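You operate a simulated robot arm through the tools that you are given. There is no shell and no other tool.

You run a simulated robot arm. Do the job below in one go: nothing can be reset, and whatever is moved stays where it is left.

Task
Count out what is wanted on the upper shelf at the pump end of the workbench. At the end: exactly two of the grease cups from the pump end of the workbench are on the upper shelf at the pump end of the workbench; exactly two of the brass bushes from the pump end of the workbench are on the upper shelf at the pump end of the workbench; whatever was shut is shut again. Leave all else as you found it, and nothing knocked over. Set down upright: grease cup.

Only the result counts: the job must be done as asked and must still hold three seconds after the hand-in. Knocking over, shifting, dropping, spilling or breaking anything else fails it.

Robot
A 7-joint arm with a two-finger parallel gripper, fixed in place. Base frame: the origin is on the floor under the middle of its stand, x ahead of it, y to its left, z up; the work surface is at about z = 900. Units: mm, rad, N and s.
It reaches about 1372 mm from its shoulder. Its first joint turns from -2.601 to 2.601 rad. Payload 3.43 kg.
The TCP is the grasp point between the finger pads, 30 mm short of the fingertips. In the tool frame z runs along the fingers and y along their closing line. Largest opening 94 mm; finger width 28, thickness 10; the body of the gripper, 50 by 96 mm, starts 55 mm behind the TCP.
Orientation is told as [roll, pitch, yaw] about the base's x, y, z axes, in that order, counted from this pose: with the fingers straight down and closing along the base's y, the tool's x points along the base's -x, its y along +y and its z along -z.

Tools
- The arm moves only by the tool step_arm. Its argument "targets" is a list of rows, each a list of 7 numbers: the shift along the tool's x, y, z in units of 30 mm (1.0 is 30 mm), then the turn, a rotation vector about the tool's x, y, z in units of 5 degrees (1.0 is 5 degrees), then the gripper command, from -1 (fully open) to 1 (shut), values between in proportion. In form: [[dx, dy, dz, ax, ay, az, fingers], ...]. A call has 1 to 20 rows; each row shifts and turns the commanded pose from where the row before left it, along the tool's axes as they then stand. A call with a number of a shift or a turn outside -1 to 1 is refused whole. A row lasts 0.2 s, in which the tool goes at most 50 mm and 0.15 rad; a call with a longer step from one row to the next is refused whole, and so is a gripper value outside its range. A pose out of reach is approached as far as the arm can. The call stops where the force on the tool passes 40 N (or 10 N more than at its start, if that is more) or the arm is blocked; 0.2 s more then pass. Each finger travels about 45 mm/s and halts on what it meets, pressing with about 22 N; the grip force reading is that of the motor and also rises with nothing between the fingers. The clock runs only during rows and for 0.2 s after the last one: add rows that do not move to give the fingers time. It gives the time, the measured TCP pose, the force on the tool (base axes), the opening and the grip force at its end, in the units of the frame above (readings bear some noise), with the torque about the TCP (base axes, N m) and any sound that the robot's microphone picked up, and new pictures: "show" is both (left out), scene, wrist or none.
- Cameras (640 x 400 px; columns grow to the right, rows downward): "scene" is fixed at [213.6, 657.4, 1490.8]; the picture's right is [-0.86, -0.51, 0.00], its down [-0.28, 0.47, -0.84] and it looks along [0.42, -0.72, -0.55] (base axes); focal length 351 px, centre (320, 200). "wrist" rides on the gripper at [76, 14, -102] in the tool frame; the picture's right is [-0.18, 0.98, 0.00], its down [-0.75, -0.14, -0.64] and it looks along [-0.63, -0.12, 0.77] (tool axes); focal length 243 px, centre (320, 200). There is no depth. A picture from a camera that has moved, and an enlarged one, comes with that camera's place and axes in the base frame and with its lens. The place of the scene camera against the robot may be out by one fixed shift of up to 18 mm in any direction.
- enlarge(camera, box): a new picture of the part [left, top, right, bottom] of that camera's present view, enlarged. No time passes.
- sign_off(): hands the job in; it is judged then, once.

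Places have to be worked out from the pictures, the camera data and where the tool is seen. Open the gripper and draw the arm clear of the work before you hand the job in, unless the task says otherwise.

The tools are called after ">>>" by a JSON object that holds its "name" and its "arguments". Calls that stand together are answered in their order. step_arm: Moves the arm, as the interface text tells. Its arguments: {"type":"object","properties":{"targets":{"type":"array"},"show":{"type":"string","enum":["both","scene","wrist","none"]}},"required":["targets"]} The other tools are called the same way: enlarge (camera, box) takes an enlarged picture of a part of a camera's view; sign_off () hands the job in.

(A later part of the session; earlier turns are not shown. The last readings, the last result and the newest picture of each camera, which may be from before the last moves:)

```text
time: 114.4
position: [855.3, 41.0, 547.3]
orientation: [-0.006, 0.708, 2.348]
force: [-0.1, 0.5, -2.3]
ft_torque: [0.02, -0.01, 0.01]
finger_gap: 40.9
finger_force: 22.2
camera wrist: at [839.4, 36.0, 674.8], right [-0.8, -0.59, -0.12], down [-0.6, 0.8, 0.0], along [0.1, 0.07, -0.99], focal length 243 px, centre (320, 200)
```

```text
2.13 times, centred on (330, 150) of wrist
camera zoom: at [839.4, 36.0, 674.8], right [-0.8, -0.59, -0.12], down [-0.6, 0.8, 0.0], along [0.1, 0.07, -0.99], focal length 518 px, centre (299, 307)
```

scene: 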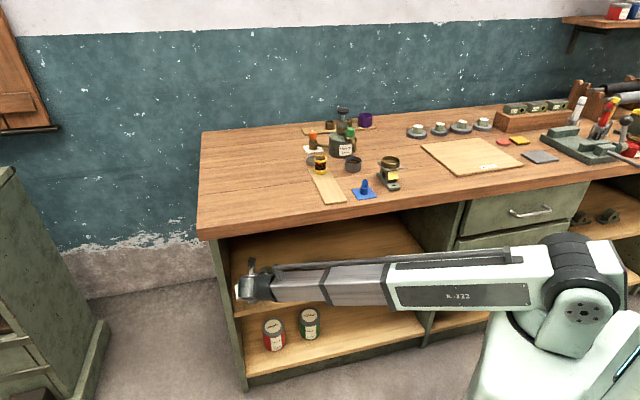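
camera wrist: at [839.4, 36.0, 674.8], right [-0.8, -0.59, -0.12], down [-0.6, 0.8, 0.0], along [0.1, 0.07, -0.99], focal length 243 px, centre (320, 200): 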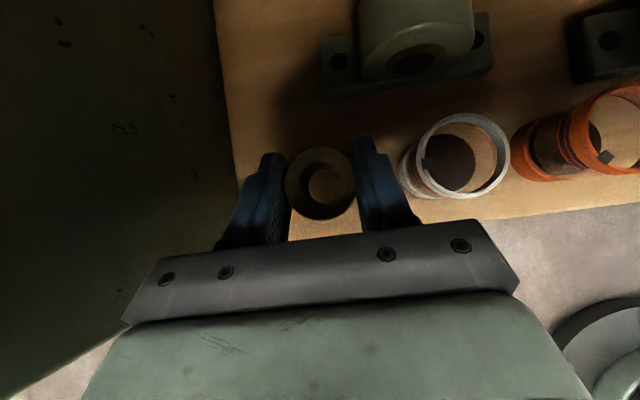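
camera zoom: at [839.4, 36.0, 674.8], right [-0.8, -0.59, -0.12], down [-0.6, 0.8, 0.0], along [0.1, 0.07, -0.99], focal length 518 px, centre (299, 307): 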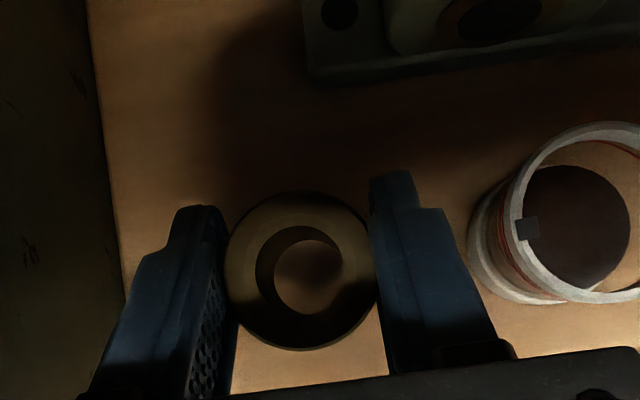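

Bush is between the panel and white cup with room on both sides. Slow descent to contact.

>>> {"name": "step_arm", "arguments": {"targets": [[-0.0433, 0, 0.0507, 0, 0, 0, 1], [-0.0433, 0, 0.0507, 0, 0, 0, 1], [-0.0433, 0, 0.0507, 0, 0, 0, 1], [-0.0433, 0, 0.0507, 0, 0, 0, 1], [-0.0217, 0, 0.0254, 0, 0, 0, 1], [0, 0, 0, 0, 0, 0, 1]], "show": "none"}}

>>> {"name": "step_arm", "arguments": {"targets": [[-0.0217, 0, 0.0254, 0, 0, 0, 1], [-0.0217, 0, 0.0254, 0, 0, 0, 1], [0, 0, 0, 0, 0, 0, 1]], "show": "none"}}

```text
time: 115.8
position: [855.4, 39.9, 539.0]
orientation: [-0.006, 0.706, 2.349]
force: [0.4, 0.0, -2.7]
ft_torque: [0.04, 0.02, 0.01]
finger_gap: 41.2
finger_force: 21.9
```

```text
time: 116.6
position: [855.7, 40.3, 536.6]
orientation: [-0.008, 0.706, 2.35]
force: [-0.1, 0.1, -2.1]
ft_torque: [0.01, -0.01, 0.0]
finger_gap: 40.9
finger_force: 21.9
```

>>> {"name": "step_arm", "arguments": {"targets": [[-0.0217, 0, 0.0254, 0, 0, 0, 1], [-0.0217, 0, 0.0254, 0, 0, 0, 1], [0, 0, 0, 0, 0, 0, 1]], "show": "none"}}

```text
time: 117.4
position: [855.1, 39.9, 535.0]
orientation: [-0.006, 0.707, 2.35]
force: [0.5, 0.1, -1.7]
ft_torque: [-0.01, -0.01, 0.01]
finger_gap: 40.9
finger_force: 22.2
```

Still free (−1.7 N weight). Continue 1 mm at a time.

>>> {"name": "step_arm", "arguments": {"targets": [[-0.0217, 0, 0.0254, 0, 0, 0, 1], [-0.0217, 0, 0.0254, 0, 0, 0, 1], [0, 0, 0, 0, 0, 0, 1]], "show": "none"}}

```text
time: 118.2
position: [855.4, 40.2, 531.6]
orientation: [-0.004, 0.708, 2.349]
force: [0.3, 0.0, -2.1]
ft_torque: [-0.03, 0.01, -0.04]
finger_gap: 41.0
finger_force: 21.9
```

>>> {"name": "step_arm", "arguments": {"targets": [[-0.0217, 0, 0.0254, 0, 0, 0, 1], [-0.0108, 0, 0.0127, 0, 0, 0, 1], [0, 0, 0, 0, 0, 0, 1]], "show": "none"}}

```text
time: 119.0
position: [856.7, 40.8, 531.2]
orientation: [-0.008, 0.707, 2.349]
force: [0.6, 0.2, -2.6]
ft_torque: [-0.01, 0.02, -0.01]
finger_gap: 40.8
finger_force: 22.2
```

Readings are noisy by about a millimetre; continuing down in small steps until contact.

>>> {"name": "step_arm", "arguments": {"targets": [[-0.0217, 0, 0.0254, 0, 0, 0, 1], [0, 0, 0, 0, 0, 0, 1]], "show": "none"}}

>>> {"name": "step_arm", "arguments": {"targets": [[-0.0217, 0, 0.0254, 0, 0, 0, 1], [0, 0, 0, 0, 0, 0, 1]], "show": "wrist"}}

```text
time: 119.6
position: [855.8, 40.4, 531.2]
orientation: [-0.005, 0.708, 2.347]
force: [-0.3, -0.8, -2.3]
ft_torque: [-0.01, 0.0, 0.01]
finger_gap: 40.9
finger_force: 21.4
```

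```text
time: 120.2
position: [855.7, 41.4, 528.8]
orientation: [-0.008, 0.708, 2.35]
force: [0.8, 1.2, 9.2]
ft_torque: [0.01, 0.13, 0.0]
finger_gap: 40.8
finger_force: 21.8
camera wrist: at [838.8, 36.5, 657.3], right [-0.79, -0.59, -0.12], down [-0.6, 0.8, 0.0], along [0.1, 0.07, -0.99], focal length 243 px, centre (320, 200)
```

wrist: 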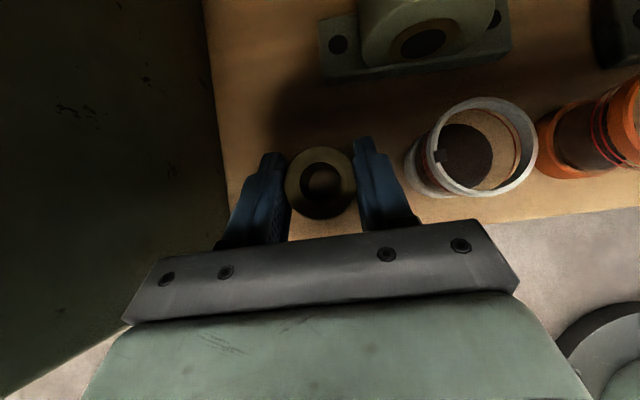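

Contact (9 N). Ease off slightly and release the bush slowly.

>>> {"name": "step_arm", "arguments": {"targets": [[0.008, 0, -0.01, 0, 0, 0, 1], [0, 0, 0, 0, 0, 0, 0.4], [0, 0, 0, 0, 0, 0, 0.16], [0, 0, 0, 0, 0, 0, 0.1], [0, 0, 0, 0, 0, 0, 0.04], [0, 0, 0, 0, 0, 0, -0.04], [0, 0, 0, 0, 0, 0, -0.12], [0, 0, 0, 0, 0, 0, -0.2], [0, 0, 0, 0, 0, 0, -0.2]], "show": "wrist"}}

>>> {"name": "enlarge", "arguments": {"camera": "wrist", "box": [180, 60, 480, 240]}}

```text
time: 122.2
position: [855.2, 40.1, 528.8]
orientation: [-0.006, 0.707, 2.349]
force: [0.1, 0.5, -0.5]
ft_torque: [0.03, 0.0, 0.0]
finger_gap: 56.4
finger_force: 0.1
camera wrist: at [838.8, 36.2, 656.6], right [-0.8, -0.59, -0.12], down [-0.6, 0.8, 0.0], along [0.1, 0.07, -0.99], focal length 243 px, centre (320, 200)
```

wrist: 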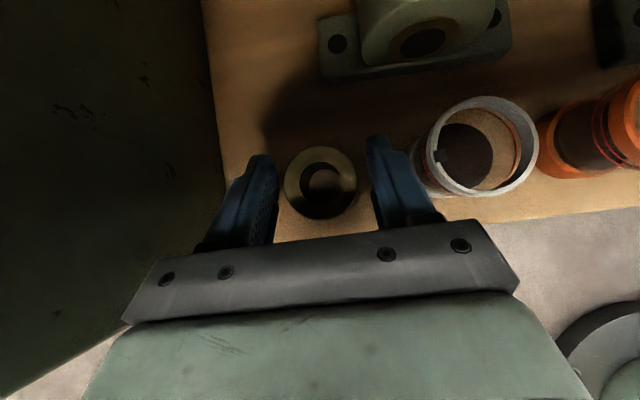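

```text
2.13 times, centred on (330, 150) of wrist
camera zoom: at [838.8, 36.2, 656.6], right [-0.8, -0.59, -0.12], down [-0.6, 0.8, 0.0], along [0.1, 0.07, -0.99], focal length 518 px, centre (299, 307)
```

zoom: 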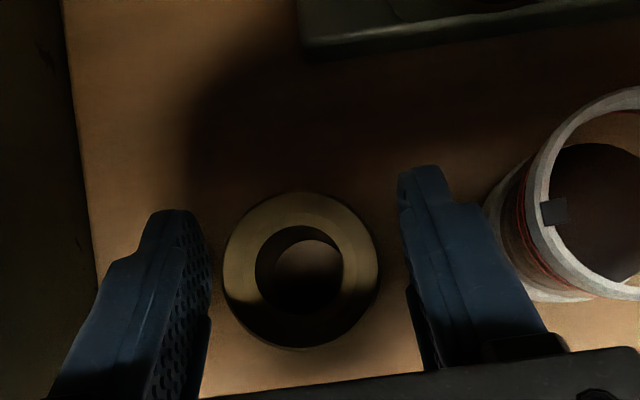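

Released cleanly. Back out along the tool axis and away.

>>> {"name": "step_arm", "arguments": {"targets": [[0, 0, -0.2, 0, 0, 0, -0.15], [0, 0, -0.5, 0, 0, 0, -0.15], [0, 0, -0.8, 0, 0, 0, -0.15], [0, 0, -0.9, 0, 0, 0, -0.15], [0, 0, -0.8, 0, 0, 0, -0.15], [0, 0, -0.47, 0, 0, 0, -0.15], [0, 0, 0, 0, 0, 0, -0.15], [-0.2, 0, -0.17, 0, 0, 0, -0.15], [-0.5, 0, -0.43, 0, 0, 0, -0.15], [-0.65, 0, -0.55, 0, 0, 0, -0.15], [-0.5, 0, -0.43, 0, 0, 0, -0.15], [-0.2, 0, -0.17, 0, 0, 0, -0.15], [0, 0, 0, 0, 0, 0, -0.15]]}}

>>> {"name": "enlarge", "arguments": {"camera": "wrist", "box": [220, 0, 540, 200]}}

```text
time: 125.0
position: [746.9, 147.4, 612.7]
orientation: [-0.005, 0.707, 2.351]
force: [-0.2, -0.6, 0.3]
ft_torque: [0.02, -0.03, 0.0]
finger_gap: 54.0
finger_force: 0.1
camera wrist: at [729.9, 143.2, 740.4], right [-0.8, -0.59, -0.12], down [-0.6, 0.8, 0.0], along [0.1, 0.07, -0.99], focal length 243 px, centre (320, 200)
```

scene: 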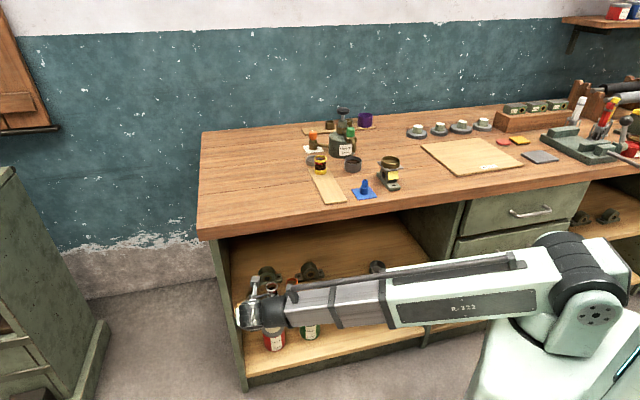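
wrist: 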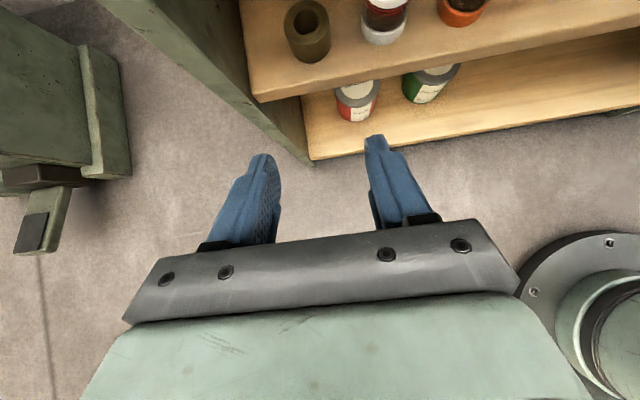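

```text
2.00 times, centred on (380, 100) of wrist
camera zoom: at [729.9, 143.2, 740.4], right [-0.8, -0.59, -0.12], down [-0.6, 0.8, 0.0], along [0.1, 0.07, -0.99], focal length 485 px, centre (200, 400)
```

zoom: 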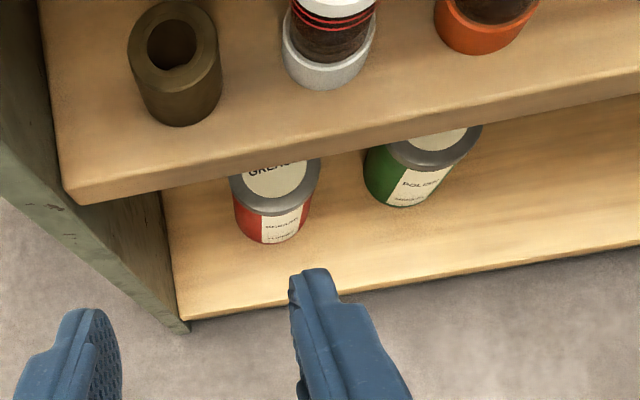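

Bush 1 stands upright on the shelf. Now raise again for bush 2.

>>> {"name": "step_arm", "arguments": {"targets": [[0.227, 0, -0.266, 0, 0, 0, -0.4], [0.487, 0, -0.571, 0, 0, 0, -0.4], [0.649, 0, -0.761, 0, 0, 0, -0.4], [0.649, 0, -0.761, 0, 0, 0, -0.4], [0.649, 0, -0.761, 0, 0, 0, -0.4], [0.649, 0, -0.761, 0, 0, 0, -0.4], [0.649, 0, -0.761, 0, 0, 0, -0.4], [0.649, 0, -0.761, 0, 0, 0, -0.4], [0.649, 0, -0.761, 0, 0, 0, -0.4], [0.649, 0, -0.761, 0, 0, 0, -0.4], [0.649, 0, -0.761, 0, 0, 0, -0.4], [0.649, 0, -0.761, 0, 0, 0, -0.4], [0.649, 0, -0.761, 0, 0, 0, -0.4], [0.649, 0, -0.761, 0, 0, 0, -0.4], [0.649, 0, -0.761, 0, 0, 0, -0.4], [0.649, 0, -0.761, 0, 0, 0, -0.4], [0.649, 0, -0.761, 0, 0, 0, -0.4], [0.649, 0, -0.761, 0, 0, 0, -0.4], [0.616, 0, -0.723, 0, 0, 0, -0.4], [0.325, 0, -0.38, 0, 0, 0, -0.4]], "show": "scene"}}

>>> {"name": "step_arm", "arguments": {"targets": [[0.228, 0.1, 0.195, 0, 0, 0, -0.4], [0.533, 0.24, 0.454, 0, 0, 0, -0.4], [0.761, 0.34, 0.649, 0, 0, 0, -0.4], [0.761, 0.34, 0.649, 0, 0, 0, -0.4], [0.761, 0.34, 0.649, 0, 0, 0, -0.4], [0.761, 0.34, 0.649, 0, 0, 0, -0.4], [0.761, 0.34, 0.649, 0, 0, 0, -0.4], [0.761, 0.34, 0.649, 0, 0, 0, -0.4], [0.761, 0.34, 0.649, 0, 0, 0, -0.4], [0.761, 0.34, 0.649, 0, 0, 0, -0.4], [0.761, 0.34, 0.649, 0, 0, 0, -0.4], [0.761, 0.34, 0.649, 0, 0, 0, -0.4], [0.761, 0.34, 0.649, 0, 0, 0, -0.4], [0.761, 0.34, 0.649, 0, 0, 0, -0.4], [0.533, 0.24, 0.454, 0, 0, 0, -0.4], [0.228, 0.1, 0.195, 0, 0, 0, -0.4], [0, 0, 0, 0, 0, 0, -0.4]], "show": "scene"}}

```text
time: 129.2
position: [746.7, 145.4, 1170.8]
orientation: [-0.006, 0.707, 2.35]
force: [0.7, 0.4, 0.6]
ft_torque: [-0.05, -0.02, -0.03]
finger_gap: 66.0
finger_force: 0.0
```

scene: 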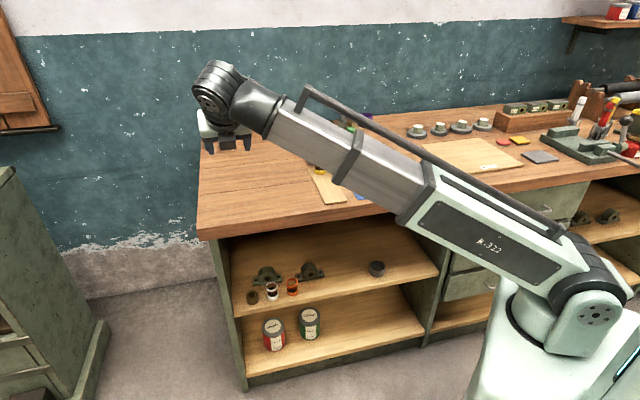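

```text
time: 132.8
position: [942.1, -251.0, 1169.5]
orientation: [-0.005, 0.706, 2.35]
force: [-0.7, 0.8, 0.2]
ft_torque: [0.02, 0.01, 0.01]
finger_gap: 65.6
finger_force: 0.3
```

scene: 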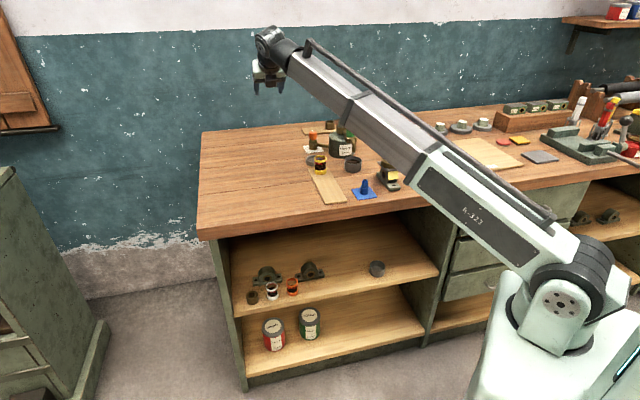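

All placed items look right. Now rotate the other way to yaw ≈188°, so that for bush 2 the hand comes in from the right, keeping the boom on the right of the pump.

>>> {"name": "step_arm", "arguments": {"targets": [[0, 0, 0, 0.325, 0, -0.38, -0.5], [0, 0, 0, 0.585, 0, -0.684, -0.5], [0, 0, 0, 0.585, 0, -0.684, -0.5], [0, 0, 0, 0.585, 0, -0.684, -0.5], [0, 0, 0, 0.585, 0, -0.684, -0.5], [0, 0, 0, 0.585, 0, -0.684, -0.5], [0, 0, 0, 0.585, 0, -0.684, -0.5], [0, 0, 0, 0.585, 0, -0.684, -0.5], [0, 0, 0, 0.585, 0, -0.684, -0.5], [0, 0, 0, 0.585, 0, -0.684, -0.5], [0, 0, 0, 0.585, 0, -0.684, -0.5], [0, 0, 0, 0.455, 0, -0.532, -0.5], [0, 0, 0, 0.26, 0, -0.304, -0.5], [0, 0, 0, 0, 0, 0, -0.5]]}}

```text
time: 135.8
position: [940.9, -252.1, 1170.4]
orientation: [-0.005, 0.708, 2.745]
force: [-0.2, 0.0, -0.2]
ft_torque: [-0.01, 0.01, 0.01]
finger_gap: 70.5
finger_force: 0.0
out of reach, approached as far as the arm can: row 7, 8, 9, 10, 11, 12
camera wrist: at [926.6, -262.2, 1296.4], right [-0.5, -0.85, -0.12], down [-0.86, 0.51, 0.0], along [0.07, 0.11, -0.99], focal length 243 px, centre (320, 200)
```

scene: 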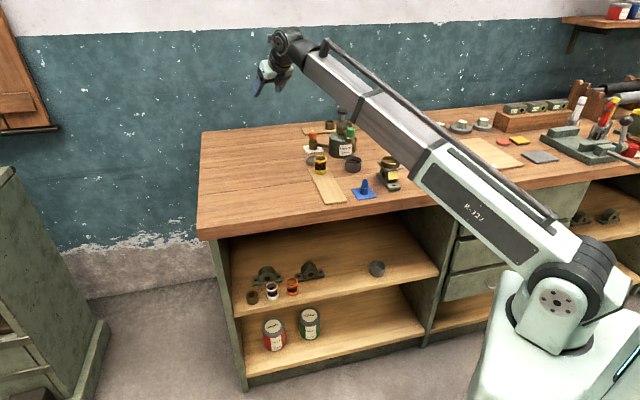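
wrist: 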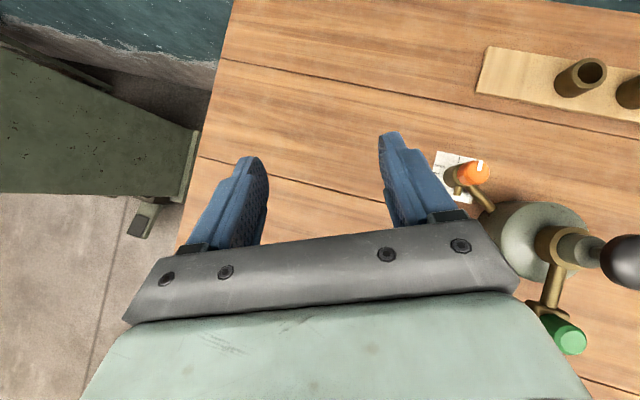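

The wrist roll is at its limit (yaw 157°), so I can't come in from that side with the camera above. New plan for bush 2: use a near‑vertical hand (20° tilt, camera on the robot side), which clears the pump and can also be used at the shelf. First a small turn back to see where the commanded pose stands.

>>> {"name": "step_arm", "arguments": {"targets": [[0, 0, 0, -0.2, 0, 0.228, -0.5], [0, 0, 0, -0.325, 0, 0.38, -0.5], [0, 0, 0, 0, 0, 0, -0.5]], "show": "none"}}

```text
time: 136.6
position: [940.4, -252.4, 1168.9]
orientation: [-0.005, 0.709, 2.71]
force: [-0.3, 0.4, 0.4]
ft_torque: [0.02, -0.05, 0.02]
finger_gap: 70.6
finger_force: 0.2
```

Commanded and measured agree again. Now tilt the hand back to vertical.

>>> {"name": "step_arm", "arguments": {"targets": [[0, 0, 0, 0, -0.5, 0, -0.5], [0, 0, 0, 0, -0.9, 0, -0.5], [0, 0, 0, 0, -0.9, 0, -0.5], [0, 0, 0, 0, -0.9, 0, -0.5], [0, 0, 0, 0, -0.9, 0, -0.5], [0, 0, 0, 0, -0.9, 0, -0.5], [0, 0, 0, 0, -0.9, 0, -0.5], [0, 0, 0, 0, -0.9, 0, -0.5], [0, 0, 0, 0, -0.9, 0, -0.5], [0, 0, 0, 0, -0.42, 0, -0.5], [0, 0, 0, 0, 0, 0, -0.5]], "show": "none"}}

>>> {"name": "step_arm", "arguments": {"targets": [[0, 0, 0, 0, 0, 0.5, -0.5], [0, 0, 0, 0, 0, 0.95, -0.5], [0, 0, 0, 0, 0, 0.95, -0.5], [0, 0, 0, 0, 0, 0.95, -0.5], [0, 0, 0, 0, 0, 0.95, -0.5], [0, 0, 0, 0, 0, 0.95, -0.5], [0, 0, 0, 0, 0, 0.95, -0.5], [0, 0, 0, 0, 0, 0.95, -0.5], [0, 0, 0, 0, 0, 0.95, -0.5], [0, 0, 0, 0, 0, 0.95, -0.5], [0, 0, 0, 0, 0, 0.95, -0.5], [0, 0, 0, 0, 0, 0.95, -0.5], [0, 0, 0, 0, 0, 0.95, -0.5], [0, 0, 0, 0, 0, 0.95, -0.5], [0, 0, 0, 0, 0, 0.95, -0.5], [0, 0, 0, 0, 0, 0.95, -0.5], [0, 0, 0, 0, 0, 0.5, -0.5], [0, 0, 0, 0, 0, 0, -0.5]]}}

```text
time: 139.0
position: [940.0, -252.2, 1168.6]
orientation: [-0.002, -0.002, 2.714]
force: [-0.7, -0.6, -1.5]
ft_torque: [-0.01, 0.0, 0.02]
finger_gap: 70.4
finger_force: 0.0
```

```text
time: 142.8
position: [941.8, -253.1, 1168.4]
orientation: [0.0, -0.003, 1.382]
force: [0.7, 0.8, -0.9]
ft_torque: [-0.03, 0.02, 0.01]
finger_gap: 70.6
finger_force: 0.2
camera wrist: at [913.0, -325.5, 1271.7], right [-0.93, 0.36, 0.0], down [0.28, 0.71, 0.64], along [0.24, 0.6, -0.76], focal length 243 px, centre (320, 200)
```

scene: 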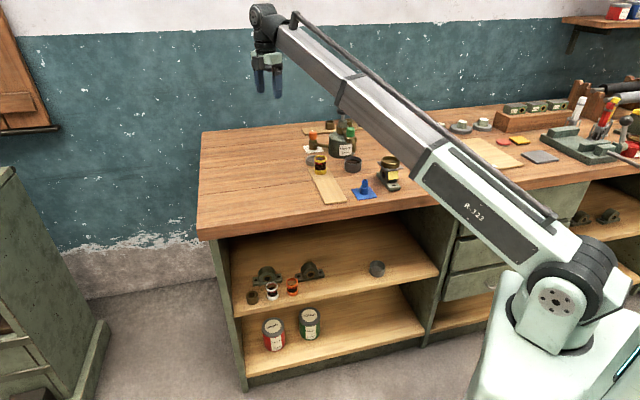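
wrist: 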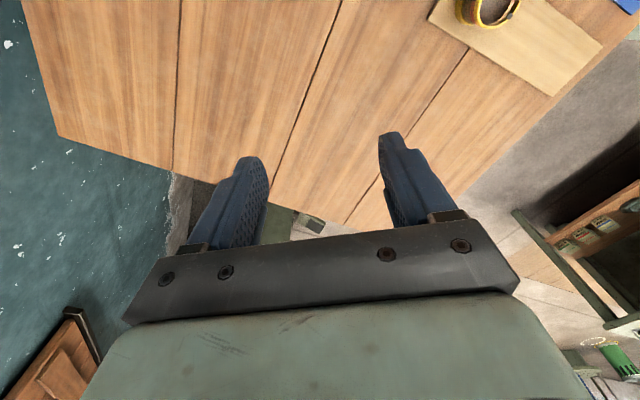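

Vertical and turning well. Continue to yaw ≈8°, then tilt −20°.

>>> {"name": "step_arm", "arguments": {"targets": [[0, 0, 0, 0, 0, 0.5, -0.5], [0, 0, 0, 0, 0, 0.95, -0.5], [0, 0, 0, 0, 0, 0.95, -0.5], [0, 0, 0, 0, 0, 0.95, -0.5], [0, 0, 0, 0, 0, 0.95, -0.5], [0, 0, 0, 0, 0, 0.95, -0.5], [0, 0, 0, 0, 0, 0.95, -0.5], [0, 0, 0, 0, 0, 0.95, -0.5], [0, 0, 0, 0, 0, 0.95, -0.5], [0, 0, 0, 0, 0, 0.95, -0.5], [0, 0, 0, 0, 0, 0.95, -0.5], [0, 0, 0, 0, 0, 0.95, -0.5], [0, 0, 0, 0, 0, 0.95, -0.5], [0, 0, 0, 0, 0, 0.95, -0.5], [0, 0, 0, 0, 0, 0.9, -0.5], [0, 0, 0, 0, 0, 0.5, -0.5], [0, 0, 0, 0, 0, 0, -0.5]], "show": "none"}}

>>> {"name": "step_arm", "arguments": {"targets": [[0, 0, 0, 0, -0.5, 0, -0.5], [0, 0, 0, 0, -0.9, 0, -0.5], [0, 0, 0, 0, -0.9, 0, -0.5], [0, 0, 0, 0, -0.9, 0, -0.5], [0, 0, 0, 0, -0.5, 0, -0.5], [0, 0, 0, 0, -0.3, 0, -0.5], [0, 0, 0, 0, 0, 0, -0.5]]}}

```text
time: 146.4
position: [940.2, -252.3, 1169.0]
orientation: [0.004, -0.003, 0.14]
force: [0.8, 0.9, -0.9]
ft_torque: [-0.02, -0.01, -0.03]
finger_gap: 70.5
finger_force: 0.0
```

```text
time: 148.0
position: [940.0, -253.6, 1170.1]
orientation: [0.002, -0.351, 0.14]
force: [-0.1, -0.2, -0.5]
ft_torque: [-0.04, 0.0, 0.01]
finger_gap: 70.7
finger_force: 0.0
camera wrist: at [833.5, -254.3, 1239.6], right [0.03, 1.0, 0.07], down [0.5, -0.07, 0.86], along [0.86, 0.0, -0.5], focal length 243 px, centre (320, 200)
```

scene: 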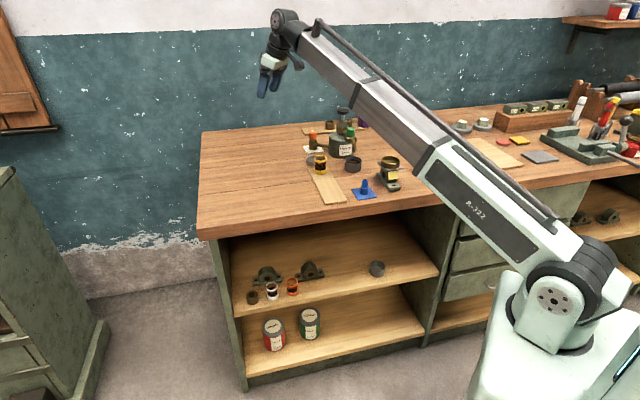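
wrist: 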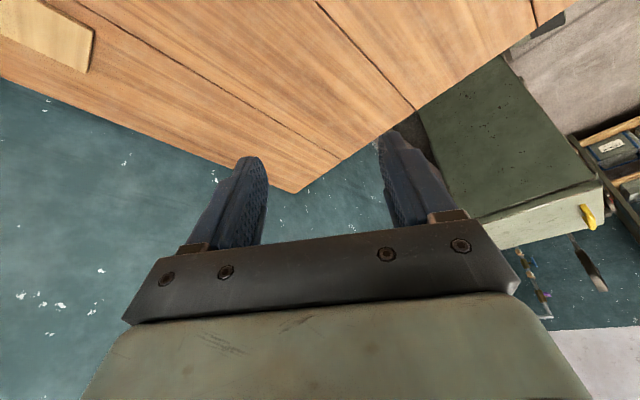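

Orientation set (yaw 8°, tilt −20°). Move over to hover above bush 2 at z≈1110.

>>> {"name": "step_arm", "arguments": {"targets": [[0.074, -0.277, 0.023, 0, 0, 0, -0.5], [0.172, -0.646, 0.053, 0, 0, 0, -0.5], [0.245, -0.9225, 0.075, 0, 0, 0, -0.5], [0.245, -0.9225, 0.075, 0, 0, 0, -0.5], [0.245, -0.9225, 0.075, 0, 0, 0, -0.5], [0.245, -0.9225, 0.075, 0, 0, 0, -0.5], [0.245, -0.9225, 0.075, 0, 0, 0, -0.5], [0.245, -0.9225, 0.075, 0, 0, 0, -0.5], [0.245, -0.9225, 0.075, 0, 0, 0, -0.5], [0.245, -0.9225, 0.075, 0, 0, 0, -0.5], [0.245, -0.9225, 0.075, 0, 0, 0, -0.5], [0.245, -0.9225, 0.075, 0, 0, 0, -0.5], [0.245, -0.9225, 0.075, 0, 0, 0, -0.5], [0.147, -0.554, 0.045, 0, 0, 0, -0.5], [0.074, -0.277, 0.023, 0, 0, 0, -0.5], [0, 0, 0, 0, 0, 0, -0.5]]}}

>>> {"name": "enlarge", "arguments": {"camera": "wrist", "box": [200, 20, 480, 240]}}

>>> {"name": "enlarge", "arguments": {"camera": "scene", "box": [280, 20, 460, 170]}}

```text
time: 151.4
position: [911.3, -618.9, 1109.1]
orientation: [0.004, -0.35, 0.14]
force: [-0.7, -0.3, 0.4]
ft_torque: [-0.02, -0.01, -0.01]
finger_gap: 70.5
finger_force: 0.1
camera wrist: at [804.6, -619.6, 1178.7], right [0.03, 1.0, 0.07], down [0.5, -0.07, 0.86], along [0.86, 0.0, -0.5], focal length 243 px, centre (320, 200)
```

scene: 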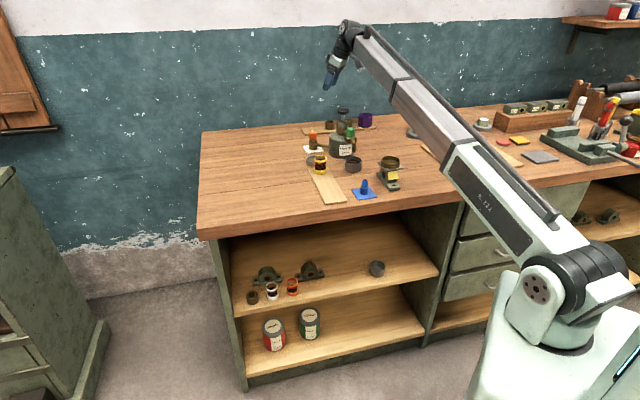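
wrist: 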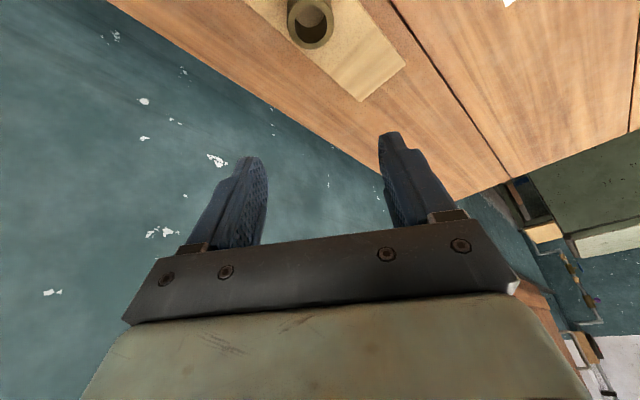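

```text
1.82 times, centred on (340, 130) of wrist
camera zoom: at [804.6, -619.6, 1178.7], right [0.03, 1.0, 0.07], down [0.5, -0.07, 0.86], along [0.86, 0.0, -0.5], focal length 441 px, centre (284, 327)
```

zoom: 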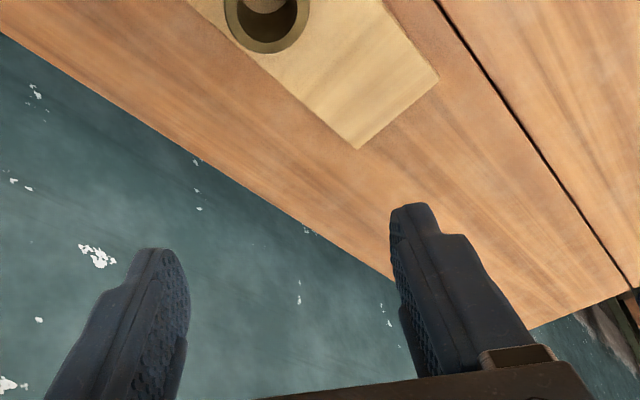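

```text
2.67 times, centred on (370, 95) of scene
camera zoom: at [213.6, 657.4, 1490.8], right [-0.86, -0.51, 0.0], down [-0.28, 0.47, -0.84], along [0.42, -0.72, -0.55], focal length 935 px, centre (187, 480)
```

zoom: 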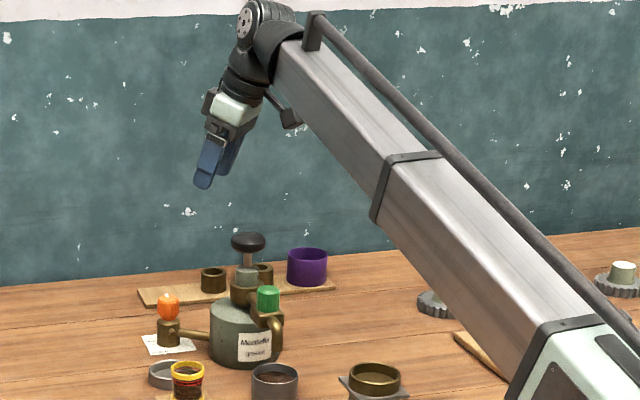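

Boom is well to the right of the pump. Descend to z≈990 above bush 2 and re-measure.

>>> {"name": "step_arm", "arguments": {"targets": [[0.109, 0.004, 0.298, 0, 0, 0, -0.5], [0.232, 0.008, 0.632, 0, 0, 0, -0.5], [0.273, 0.01, 0.744, 0, 0, 0, -0.5], [0.273, 0.01, 0.744, 0, 0, 0, -0.5], [0.232, 0.008, 0.632, 0, 0, 0, -0.5], [0.164, 0.006, 0.446, 0, 0, 0, -0.5], [0.082, 0.002, 0.223, 0, 0, 0, -0.5], [0, 0, 0, 0, 0, 0, -0.5]]}}

>>> {"name": "enlarge", "arguments": {"camera": "wrist", "box": [200, 20, 480, 240]}}

>>> {"name": "enlarge", "arguments": {"camera": "scene", "box": [290, 50, 430, 170]}}

```text
time: 153.2
position: [913.7, -616.1, 989.9]
orientation: [0.003, -0.351, 0.139]
force: [-0.8, -0.3, 0.2]
ft_torque: [0.02, -0.01, -0.02]
finger_gap: 70.5
finger_force: 0.0
camera wrist: at [804.9, -617.0, 1059.6], right [0.03, 1.0, 0.07], down [0.5, -0.07, 0.86], along [0.86, 0.0, -0.5], focal length 243 px, centre (320, 200)
```

scene: 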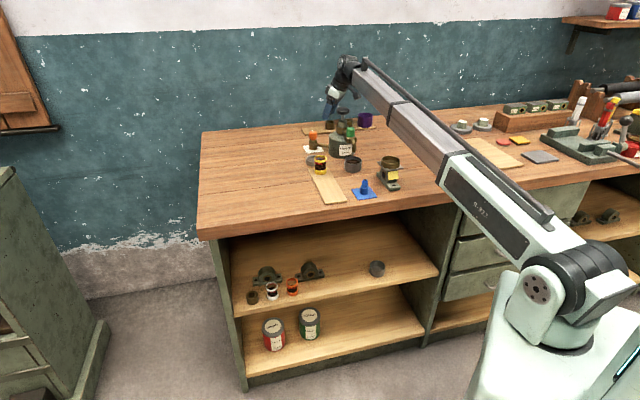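
wrist: 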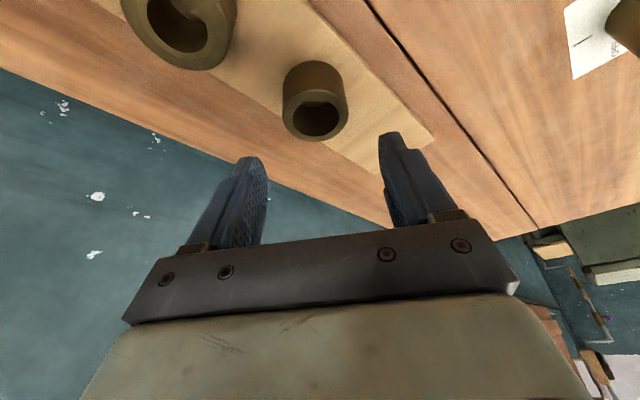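

```text
1.82 times, centred on (340, 130) of wrist
camera zoom: at [804.9, -617.0, 1059.6], right [0.03, 1.0, 0.07], down [0.5, -0.07, 0.86], along [0.86, 0.0, -0.5], focal length 441 px, centre (284, 327)
```

zoom: 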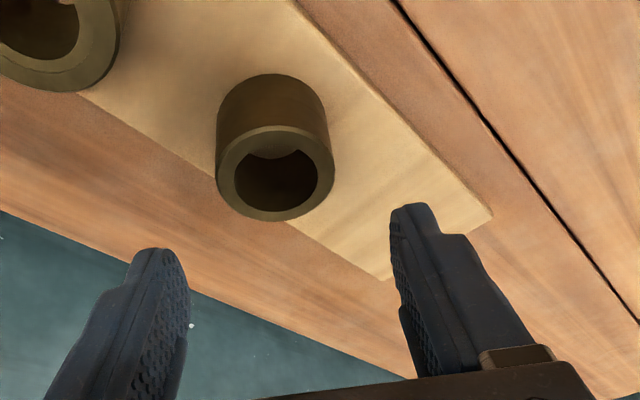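

```text
3.33 times, centred on (360, 110) of scene
camera zoom: at [213.6, 657.4, 1490.8], right [-0.86, -0.51, 0.0], down [-0.28, 0.47, -0.84], along [0.42, -0.72, -0.55], focal length 1169 px, centre (187, 500)
```

zoom: 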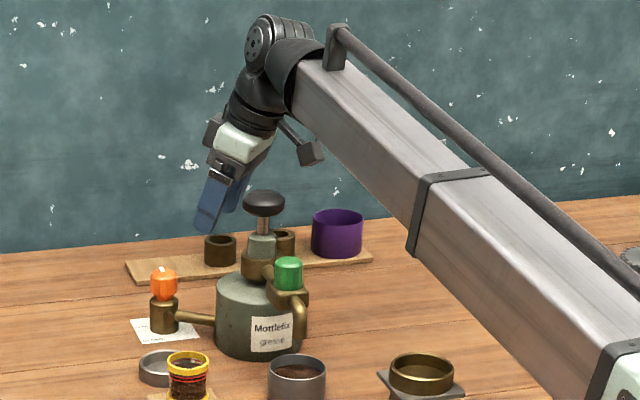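

Bush 2 centre ≈(910.7,−615.6). Final descent to z≈943.

>>> {"name": "step_arm", "arguments": {"targets": [[0.06, 0.003, 0.145, 0, 0, 0, -0.5], [0.12, 0.005, 0.289, 0, 0, 0, -0.5], [0.149, 0.005, 0.3615, 0, 0, 0, -0.5], [0.149, 0.005, 0.3615, 0, 0, 0, -0.5], [0.089, 0.003, 0.217, 0, 0, 0, -0.5], [0.03, 0.002, 0.072, 0, 0, 0, -0.5], [0, 0, 0, 0, 0, 0, -0.5]]}}

>>> {"name": "enlarge", "arguments": {"camera": "wrist", "box": [200, 60, 460, 240]}}

>>> {"name": "enlarge", "arguments": {"camera": "scene", "box": [290, 60, 410, 160]}}

```text
time: 154.8
position: [908.8, -616.6, 943.1]
orientation: [0.003, -0.352, 0.141]
force: [-0.2, -0.2, 0.0]
ft_torque: [-0.02, -0.01, 0.01]
finger_gap: 70.4
finger_force: 0.1
camera wrist: at [801.4, -616.4, 1013.0], right [0.03, 1.0, 0.07], down [0.5, -0.07, 0.86], along [0.86, 0.0, -0.5], focal length 243 px, centre (320, 200)
```

scene: 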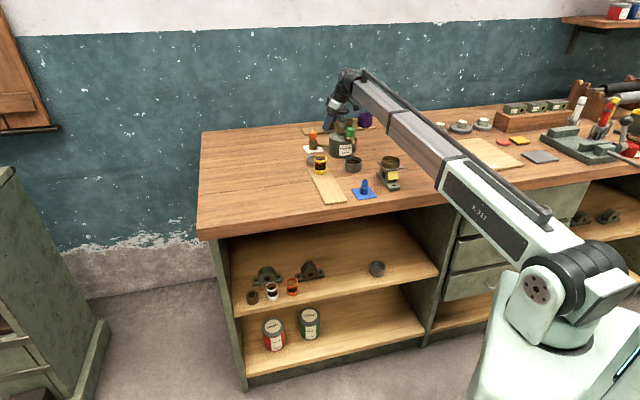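
wrist: 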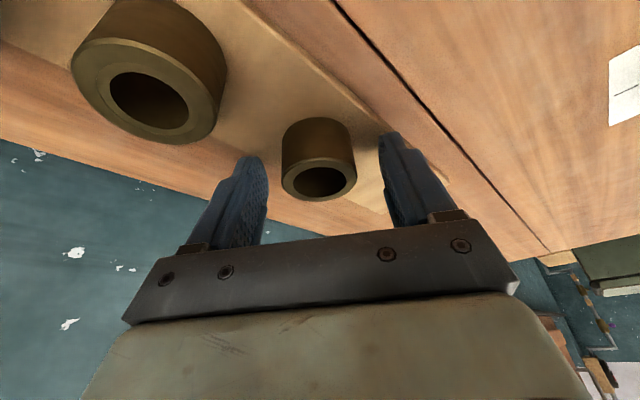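

```text
2.22 times, centred on (330, 150) of wrist
camera zoom: at [801.4, -616.4, 1013.0], right [0.03, 1.0, 0.07], down [0.5, -0.07, 0.86], along [0.86, 0.0, -0.5], focal length 539 px, centre (298, 311)
```

zoom: 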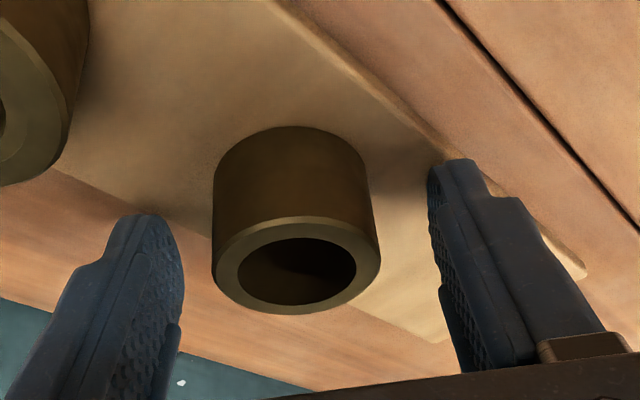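

```text
4.00 times, centred on (350, 110) of scene
camera zoom: at [213.6, 657.4, 1490.8], right [-0.86, -0.51, 0.0], down [-0.28, 0.47, -0.84], along [0.42, -0.72, -0.55], focal length 1403 px, centre (200, 560)
```

zoom: 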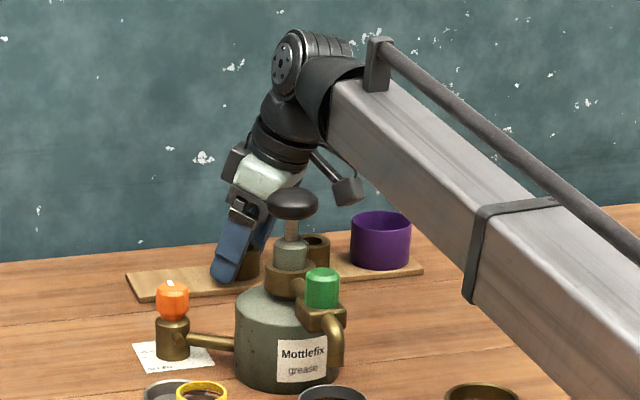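

Well centred; 3 mm nudge forward, then close on bush 2 and lift 20 mm.

>>> {"name": "step_arm", "arguments": {"targets": [[-0.078, 0, 0.028, 0, 0, 0, -0.4], [0, 0, 0, 0, 0, 0, -0.2], [0, 0, 0, 0, 0, 0, 0.0], [0, 0, 0, 0, 0, 0, 0.06], [0, 0, 0, 0, 0, 0, 0.12], [0, 0, 0, 0, 0, 0, 0.2], [0, 0, 0, 0, 0, 0, 0.4], [0, 0, 0, 0, 0, 0, 0.8], [0, 0, 0, 0, 0, 0, 1], [0, 0, 0, 0, 0, 0, 1]], "show": "wrist"}}

>>> {"name": "step_arm", "arguments": {"targets": [[-0.034, 0, -0.094, 0, 0, 0, 1], [-0.069, 0, -0.188, 0, 0, 0, 1], [-0.069, 0, -0.188, 0, 0, 0, 1], [-0.057, 0, -0.157, 0, 0, 0, 1], [0, 0, 0, 0, 0, 0, 1]]}}

>>> {"name": "enlarge", "arguments": {"camera": "wrist", "box": [200, 60, 460, 240]}}

```text
time: 157.0
position: [910.7, -614.6, 942.8]
orientation: [0.004, -0.349, 0.141]
force: [-0.4, -0.6, 0.9]
ft_torque: [-0.12, 0.0, -0.01]
finger_gap: 41.2
finger_force: 22.3
camera wrist: at [804.3, -615.7, 1013.7], right [0.03, 1.0, 0.07], down [0.5, -0.07, 0.86], along [0.86, 0.0, -0.5], focal length 243 px, centre (320, 200)
```

wrist: 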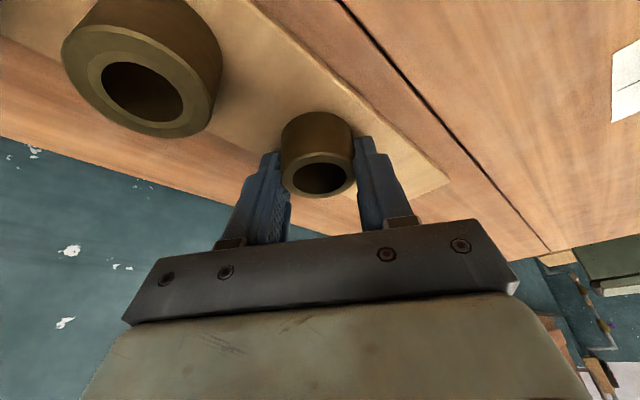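

```text
time: 158.2
position: [911.9, -613.9, 963.8]
orientation: [0.004, -0.352, 0.14]
force: [0.1, 0.5, -1.7]
ft_torque: [0.02, -0.01, 0.01]
finger_gap: 41.2
finger_force: 22.4
camera wrist: at [804.9, -616.3, 1033.6], right [0.03, 1.0, 0.07], down [0.5, -0.07, 0.86], along [0.86, 0.0, -0.5], focal length 243 px, centre (320, 200)
```

scene: 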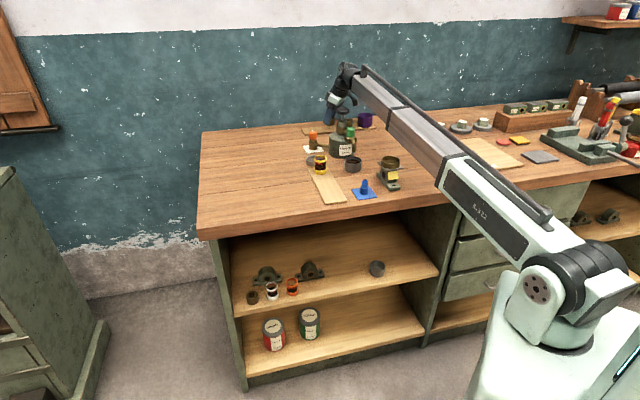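
wrist: 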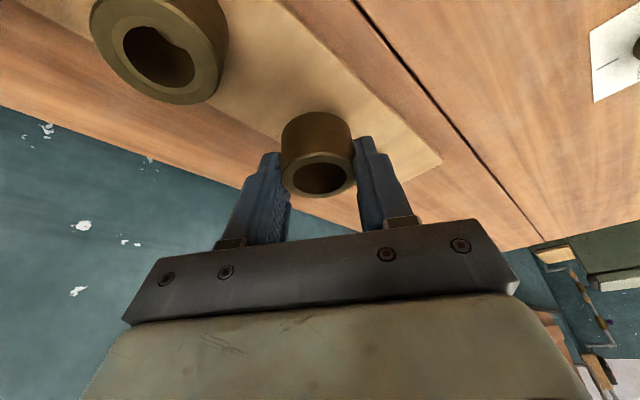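

```text
2.22 times, centred on (330, 150) of wrist
camera zoom: at [804.9, -616.3, 1033.6], right [0.03, 1.0, 0.07], down [0.5, -0.07, 0.86], along [0.86, 0.0, -0.5], focal length 539 px, centre (298, 311)
```

zoom: 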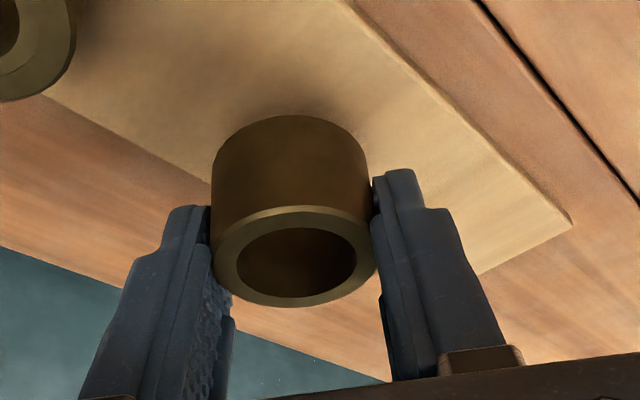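

Bush 2 is held well. Raise to z≈1110 and retrace over the free bench area.

>>> {"name": "step_arm", "arguments": {"targets": [[-0.103, 0, -0.282, 0, 0, 0, 1], [-0.241, 0, -0.657, 0, 0, 0, 1], [-0.344, 0, -0.939, 0, 0, 0, 1], [-0.344, 0, -0.939, 0, 0, 0, 1], [-0.344, 0, -0.939, 0, 0, 0, 1], [-0.206, 0, -0.563, 0, 0, 0, 1], [-0.093, 0, -0.254, 0, 0, 0, 1], [0, 0, 0, 0, 0, 0, 1]], "show": "scene"}}

>>> {"name": "step_arm", "arguments": {"targets": [[-0.074, 0.277, -0.023, 0, 0, 0, 1], [-0.172, 0.646, -0.053, 0, 0, 0, 1], [-0.245, 0.9225, -0.075, 0, 0, 0, 1], [-0.245, 0.9225, -0.075, 0, 0, 0, 1], [-0.245, 0.9225, -0.075, 0, 0, 0, 1], [-0.245, 0.9225, -0.075, 0, 0, 0, 1], [-0.245, 0.9225, -0.075, 0, 0, 0, 1], [-0.245, 0.9225, -0.075, 0, 0, 0, 1], [-0.245, 0.9225, -0.075, 0, 0, 0, 1], [-0.245, 0.9225, -0.075, 0, 0, 0, 1], [-0.245, 0.9225, -0.075, 0, 0, 0, 1], [-0.245, 0.9225, -0.075, 0, 0, 0, 1], [-0.245, 0.9225, -0.075, 0, 0, 0, 1], [-0.147, 0.554, -0.045, 0, 0, 0, 1], [-0.074, 0.277, -0.023, 0, 0, 0, 1], [0, 0, 0, 0, 0, 0, 1]]}}

```text
time: 160.0
position: [912.0, -614.4, 1109.4]
orientation: [0.003, -0.35, 0.14]
force: [0.7, -0.3, -1.5]
ft_torque: [0.02, -0.02, 0.0]
finger_gap: 41.5
finger_force: 21.8
```

scene: 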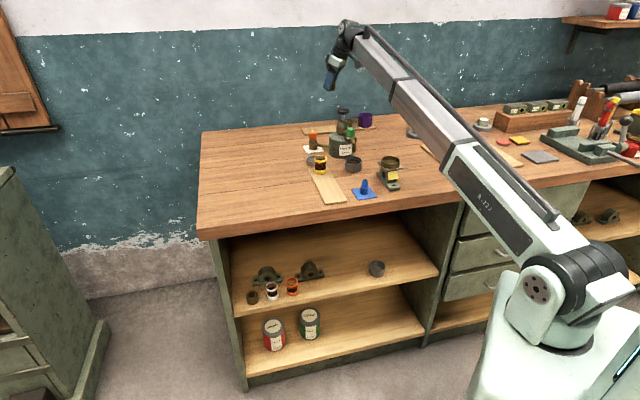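

```text
time: 163.4
position: [940.8, -250.3, 1168.1]
orientation: [0.003, -0.349, 0.14]
force: [0.0, 0.2, -2.9]
ft_torque: [0.01, 0.0, 0.04]
finger_gap: 41.1
finger_force: 22.6
camera wrist: at [832.4, -251.6, 1239.1], right [0.03, 1.0, 0.07], down [0.5, -0.07, 0.86], along [0.86, 0.0, -0.5], focal length 243 px, centre (320, 200)
```

scene: 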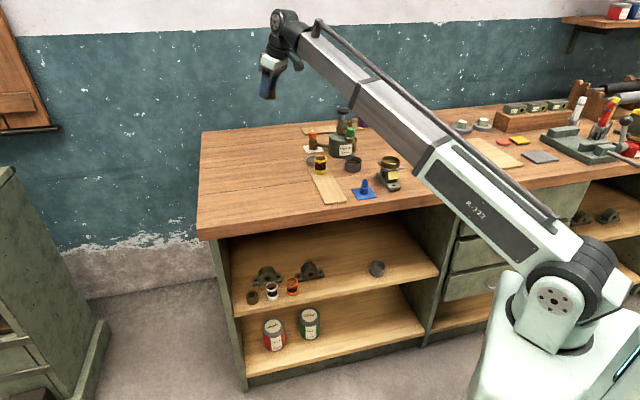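
wrist: 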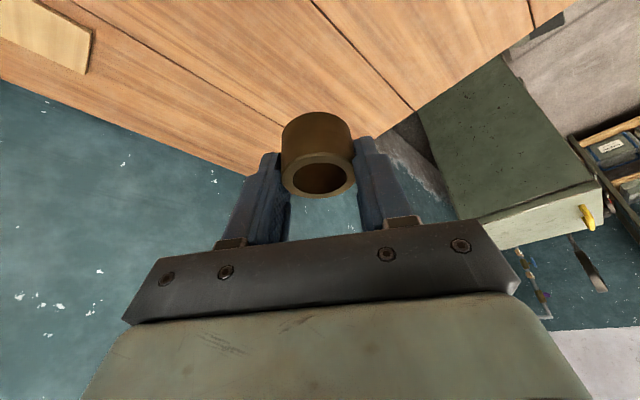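

Now rotate about vertical to yaw −45° (fingers tilted toward the bench depth).

>>> {"name": "step_arm", "arguments": {"targets": [[0, 0, 0, 0.172, 0, 0.47, 1], [0, 0, 0, 0.31, 0, 0.845, 1], [0, 0, 0, 0.31, 0, 0.845, 1], [0, 0, 0, 0.31, 0, 0.845, 1], [0, 0, 0, 0.31, 0, 0.845, 1], [0, 0, 0, 0.31, 0, 0.845, 1], [0, 0, 0, 0.31, 0, 0.845, 1], [0, 0, 0, 0.31, 0, 0.845, 1], [0, 0, 0, 0.31, 0, 0.845, 1], [0, 0, 0, 0.31, 0, 0.845, 1], [0, 0, 0, 0.31, 0, 0.845, 1], [0, 0, 0, 0.241, 0, 0.657, 1], [0, 0, 0, 0.138, 0, 0.376, 1], [0, 0, 0, 0, 0, 0, 1]]}}

```text
time: 166.4
position: [941.0, -250.6, 1168.8]
orientation: [0.003, -0.348, -0.786]
force: [-0.3, -0.5, -1.9]
ft_torque: [0.0, -0.01, 0.0]
finger_gap: 40.9
finger_force: 21.8
camera wrist: at [875.3, -165.3, 1239.6], right [0.82, 0.57, 0.06], down [0.25, -0.45, 0.86], along [0.52, -0.69, -0.5], focal length 243 px, centre (320, 200)
```

scene: 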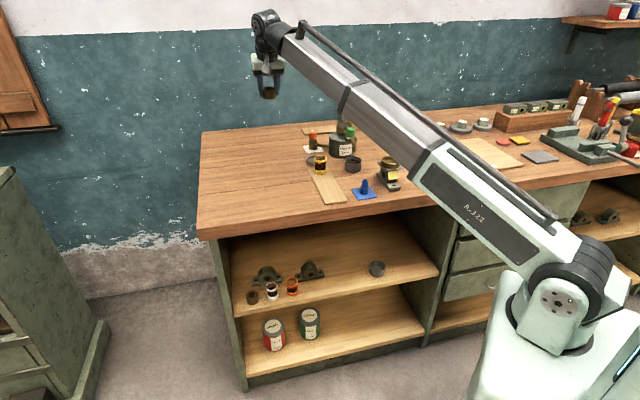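
wrist: 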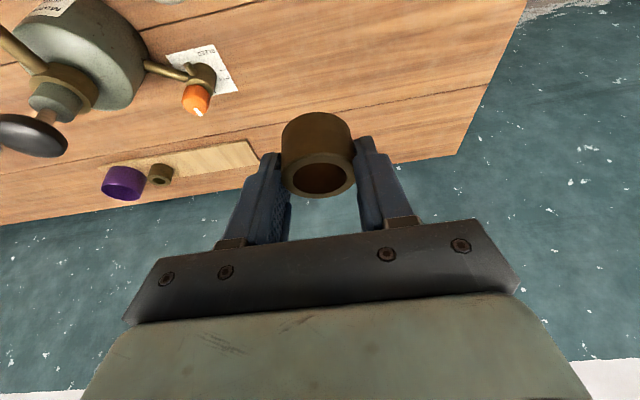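

Orientation good. Carry the bush out to the bench front at s≈405, n≈440.

>>> {"name": "step_arm", "arguments": {"targets": [[0.297, -0.059, -0.02, 0, 0, 0, 1], [0.692, -0.137, -0.047, 0, 0, 0, 1], [0.989, -0.196, -0.067, 0, 0, 0, 1], [0.989, -0.196, -0.067, 0, 0, 0, 1], [0.989, -0.196, -0.067, 0, 0, 0, 1], [0.989, -0.196, -0.067, 0, 0, 0, 1], [0.989, -0.196, -0.067, 0, 0, 0, 1], [0.989, -0.196, -0.067, 0, 0, 0, 1], [0.989, -0.196, -0.067, 0, 0, 0, 1], [0.989, -0.196, -0.067, 0, 0, 0, 1], [0.989, -0.196, -0.067, 0, 0, 0, 1], [0.989, -0.196, -0.067, 0, 0, 0, 1], [0.989, -0.196, -0.067, 0, 0, 0, 1], [0.989, -0.196, -0.067, 0, 0, 0, 1], [0.692, -0.137, -0.047, 0, 0, 0, 1], [0.396, -0.078, -0.027, 0, 0, 0, 1], [0, 0, 0, 0, 0, 0, 1]]}}

```text
time: 170.0
position: [595.4, -23.3, 1053.1]
orientation: [0.001, -0.349, -0.784]
force: [0.1, 0.4, -2.3]
ft_torque: [-0.01, -0.01, -0.01]
finger_gap: 41.3
finger_force: 22.3
camera wrist: at [531.7, 61.9, 1122.9], right [0.82, 0.57, 0.06], down [0.25, -0.45, 0.86], along [0.52, -0.69, -0.5], focal length 243 px, centre (320, 200)
```

scene: 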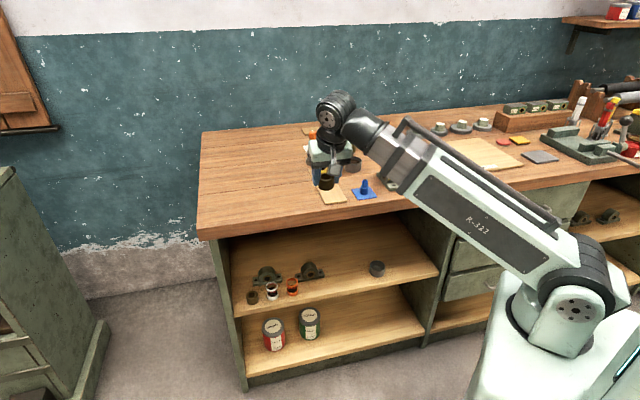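
wrist: 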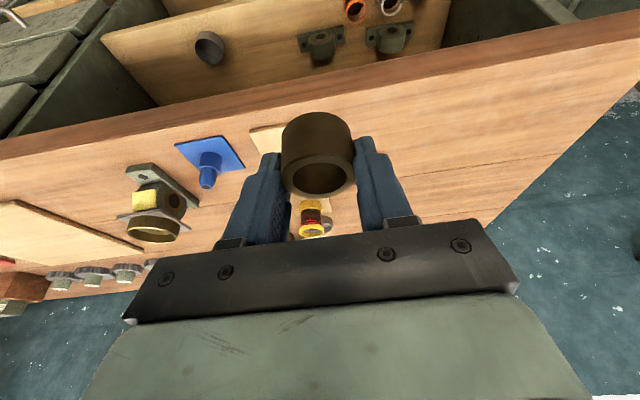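

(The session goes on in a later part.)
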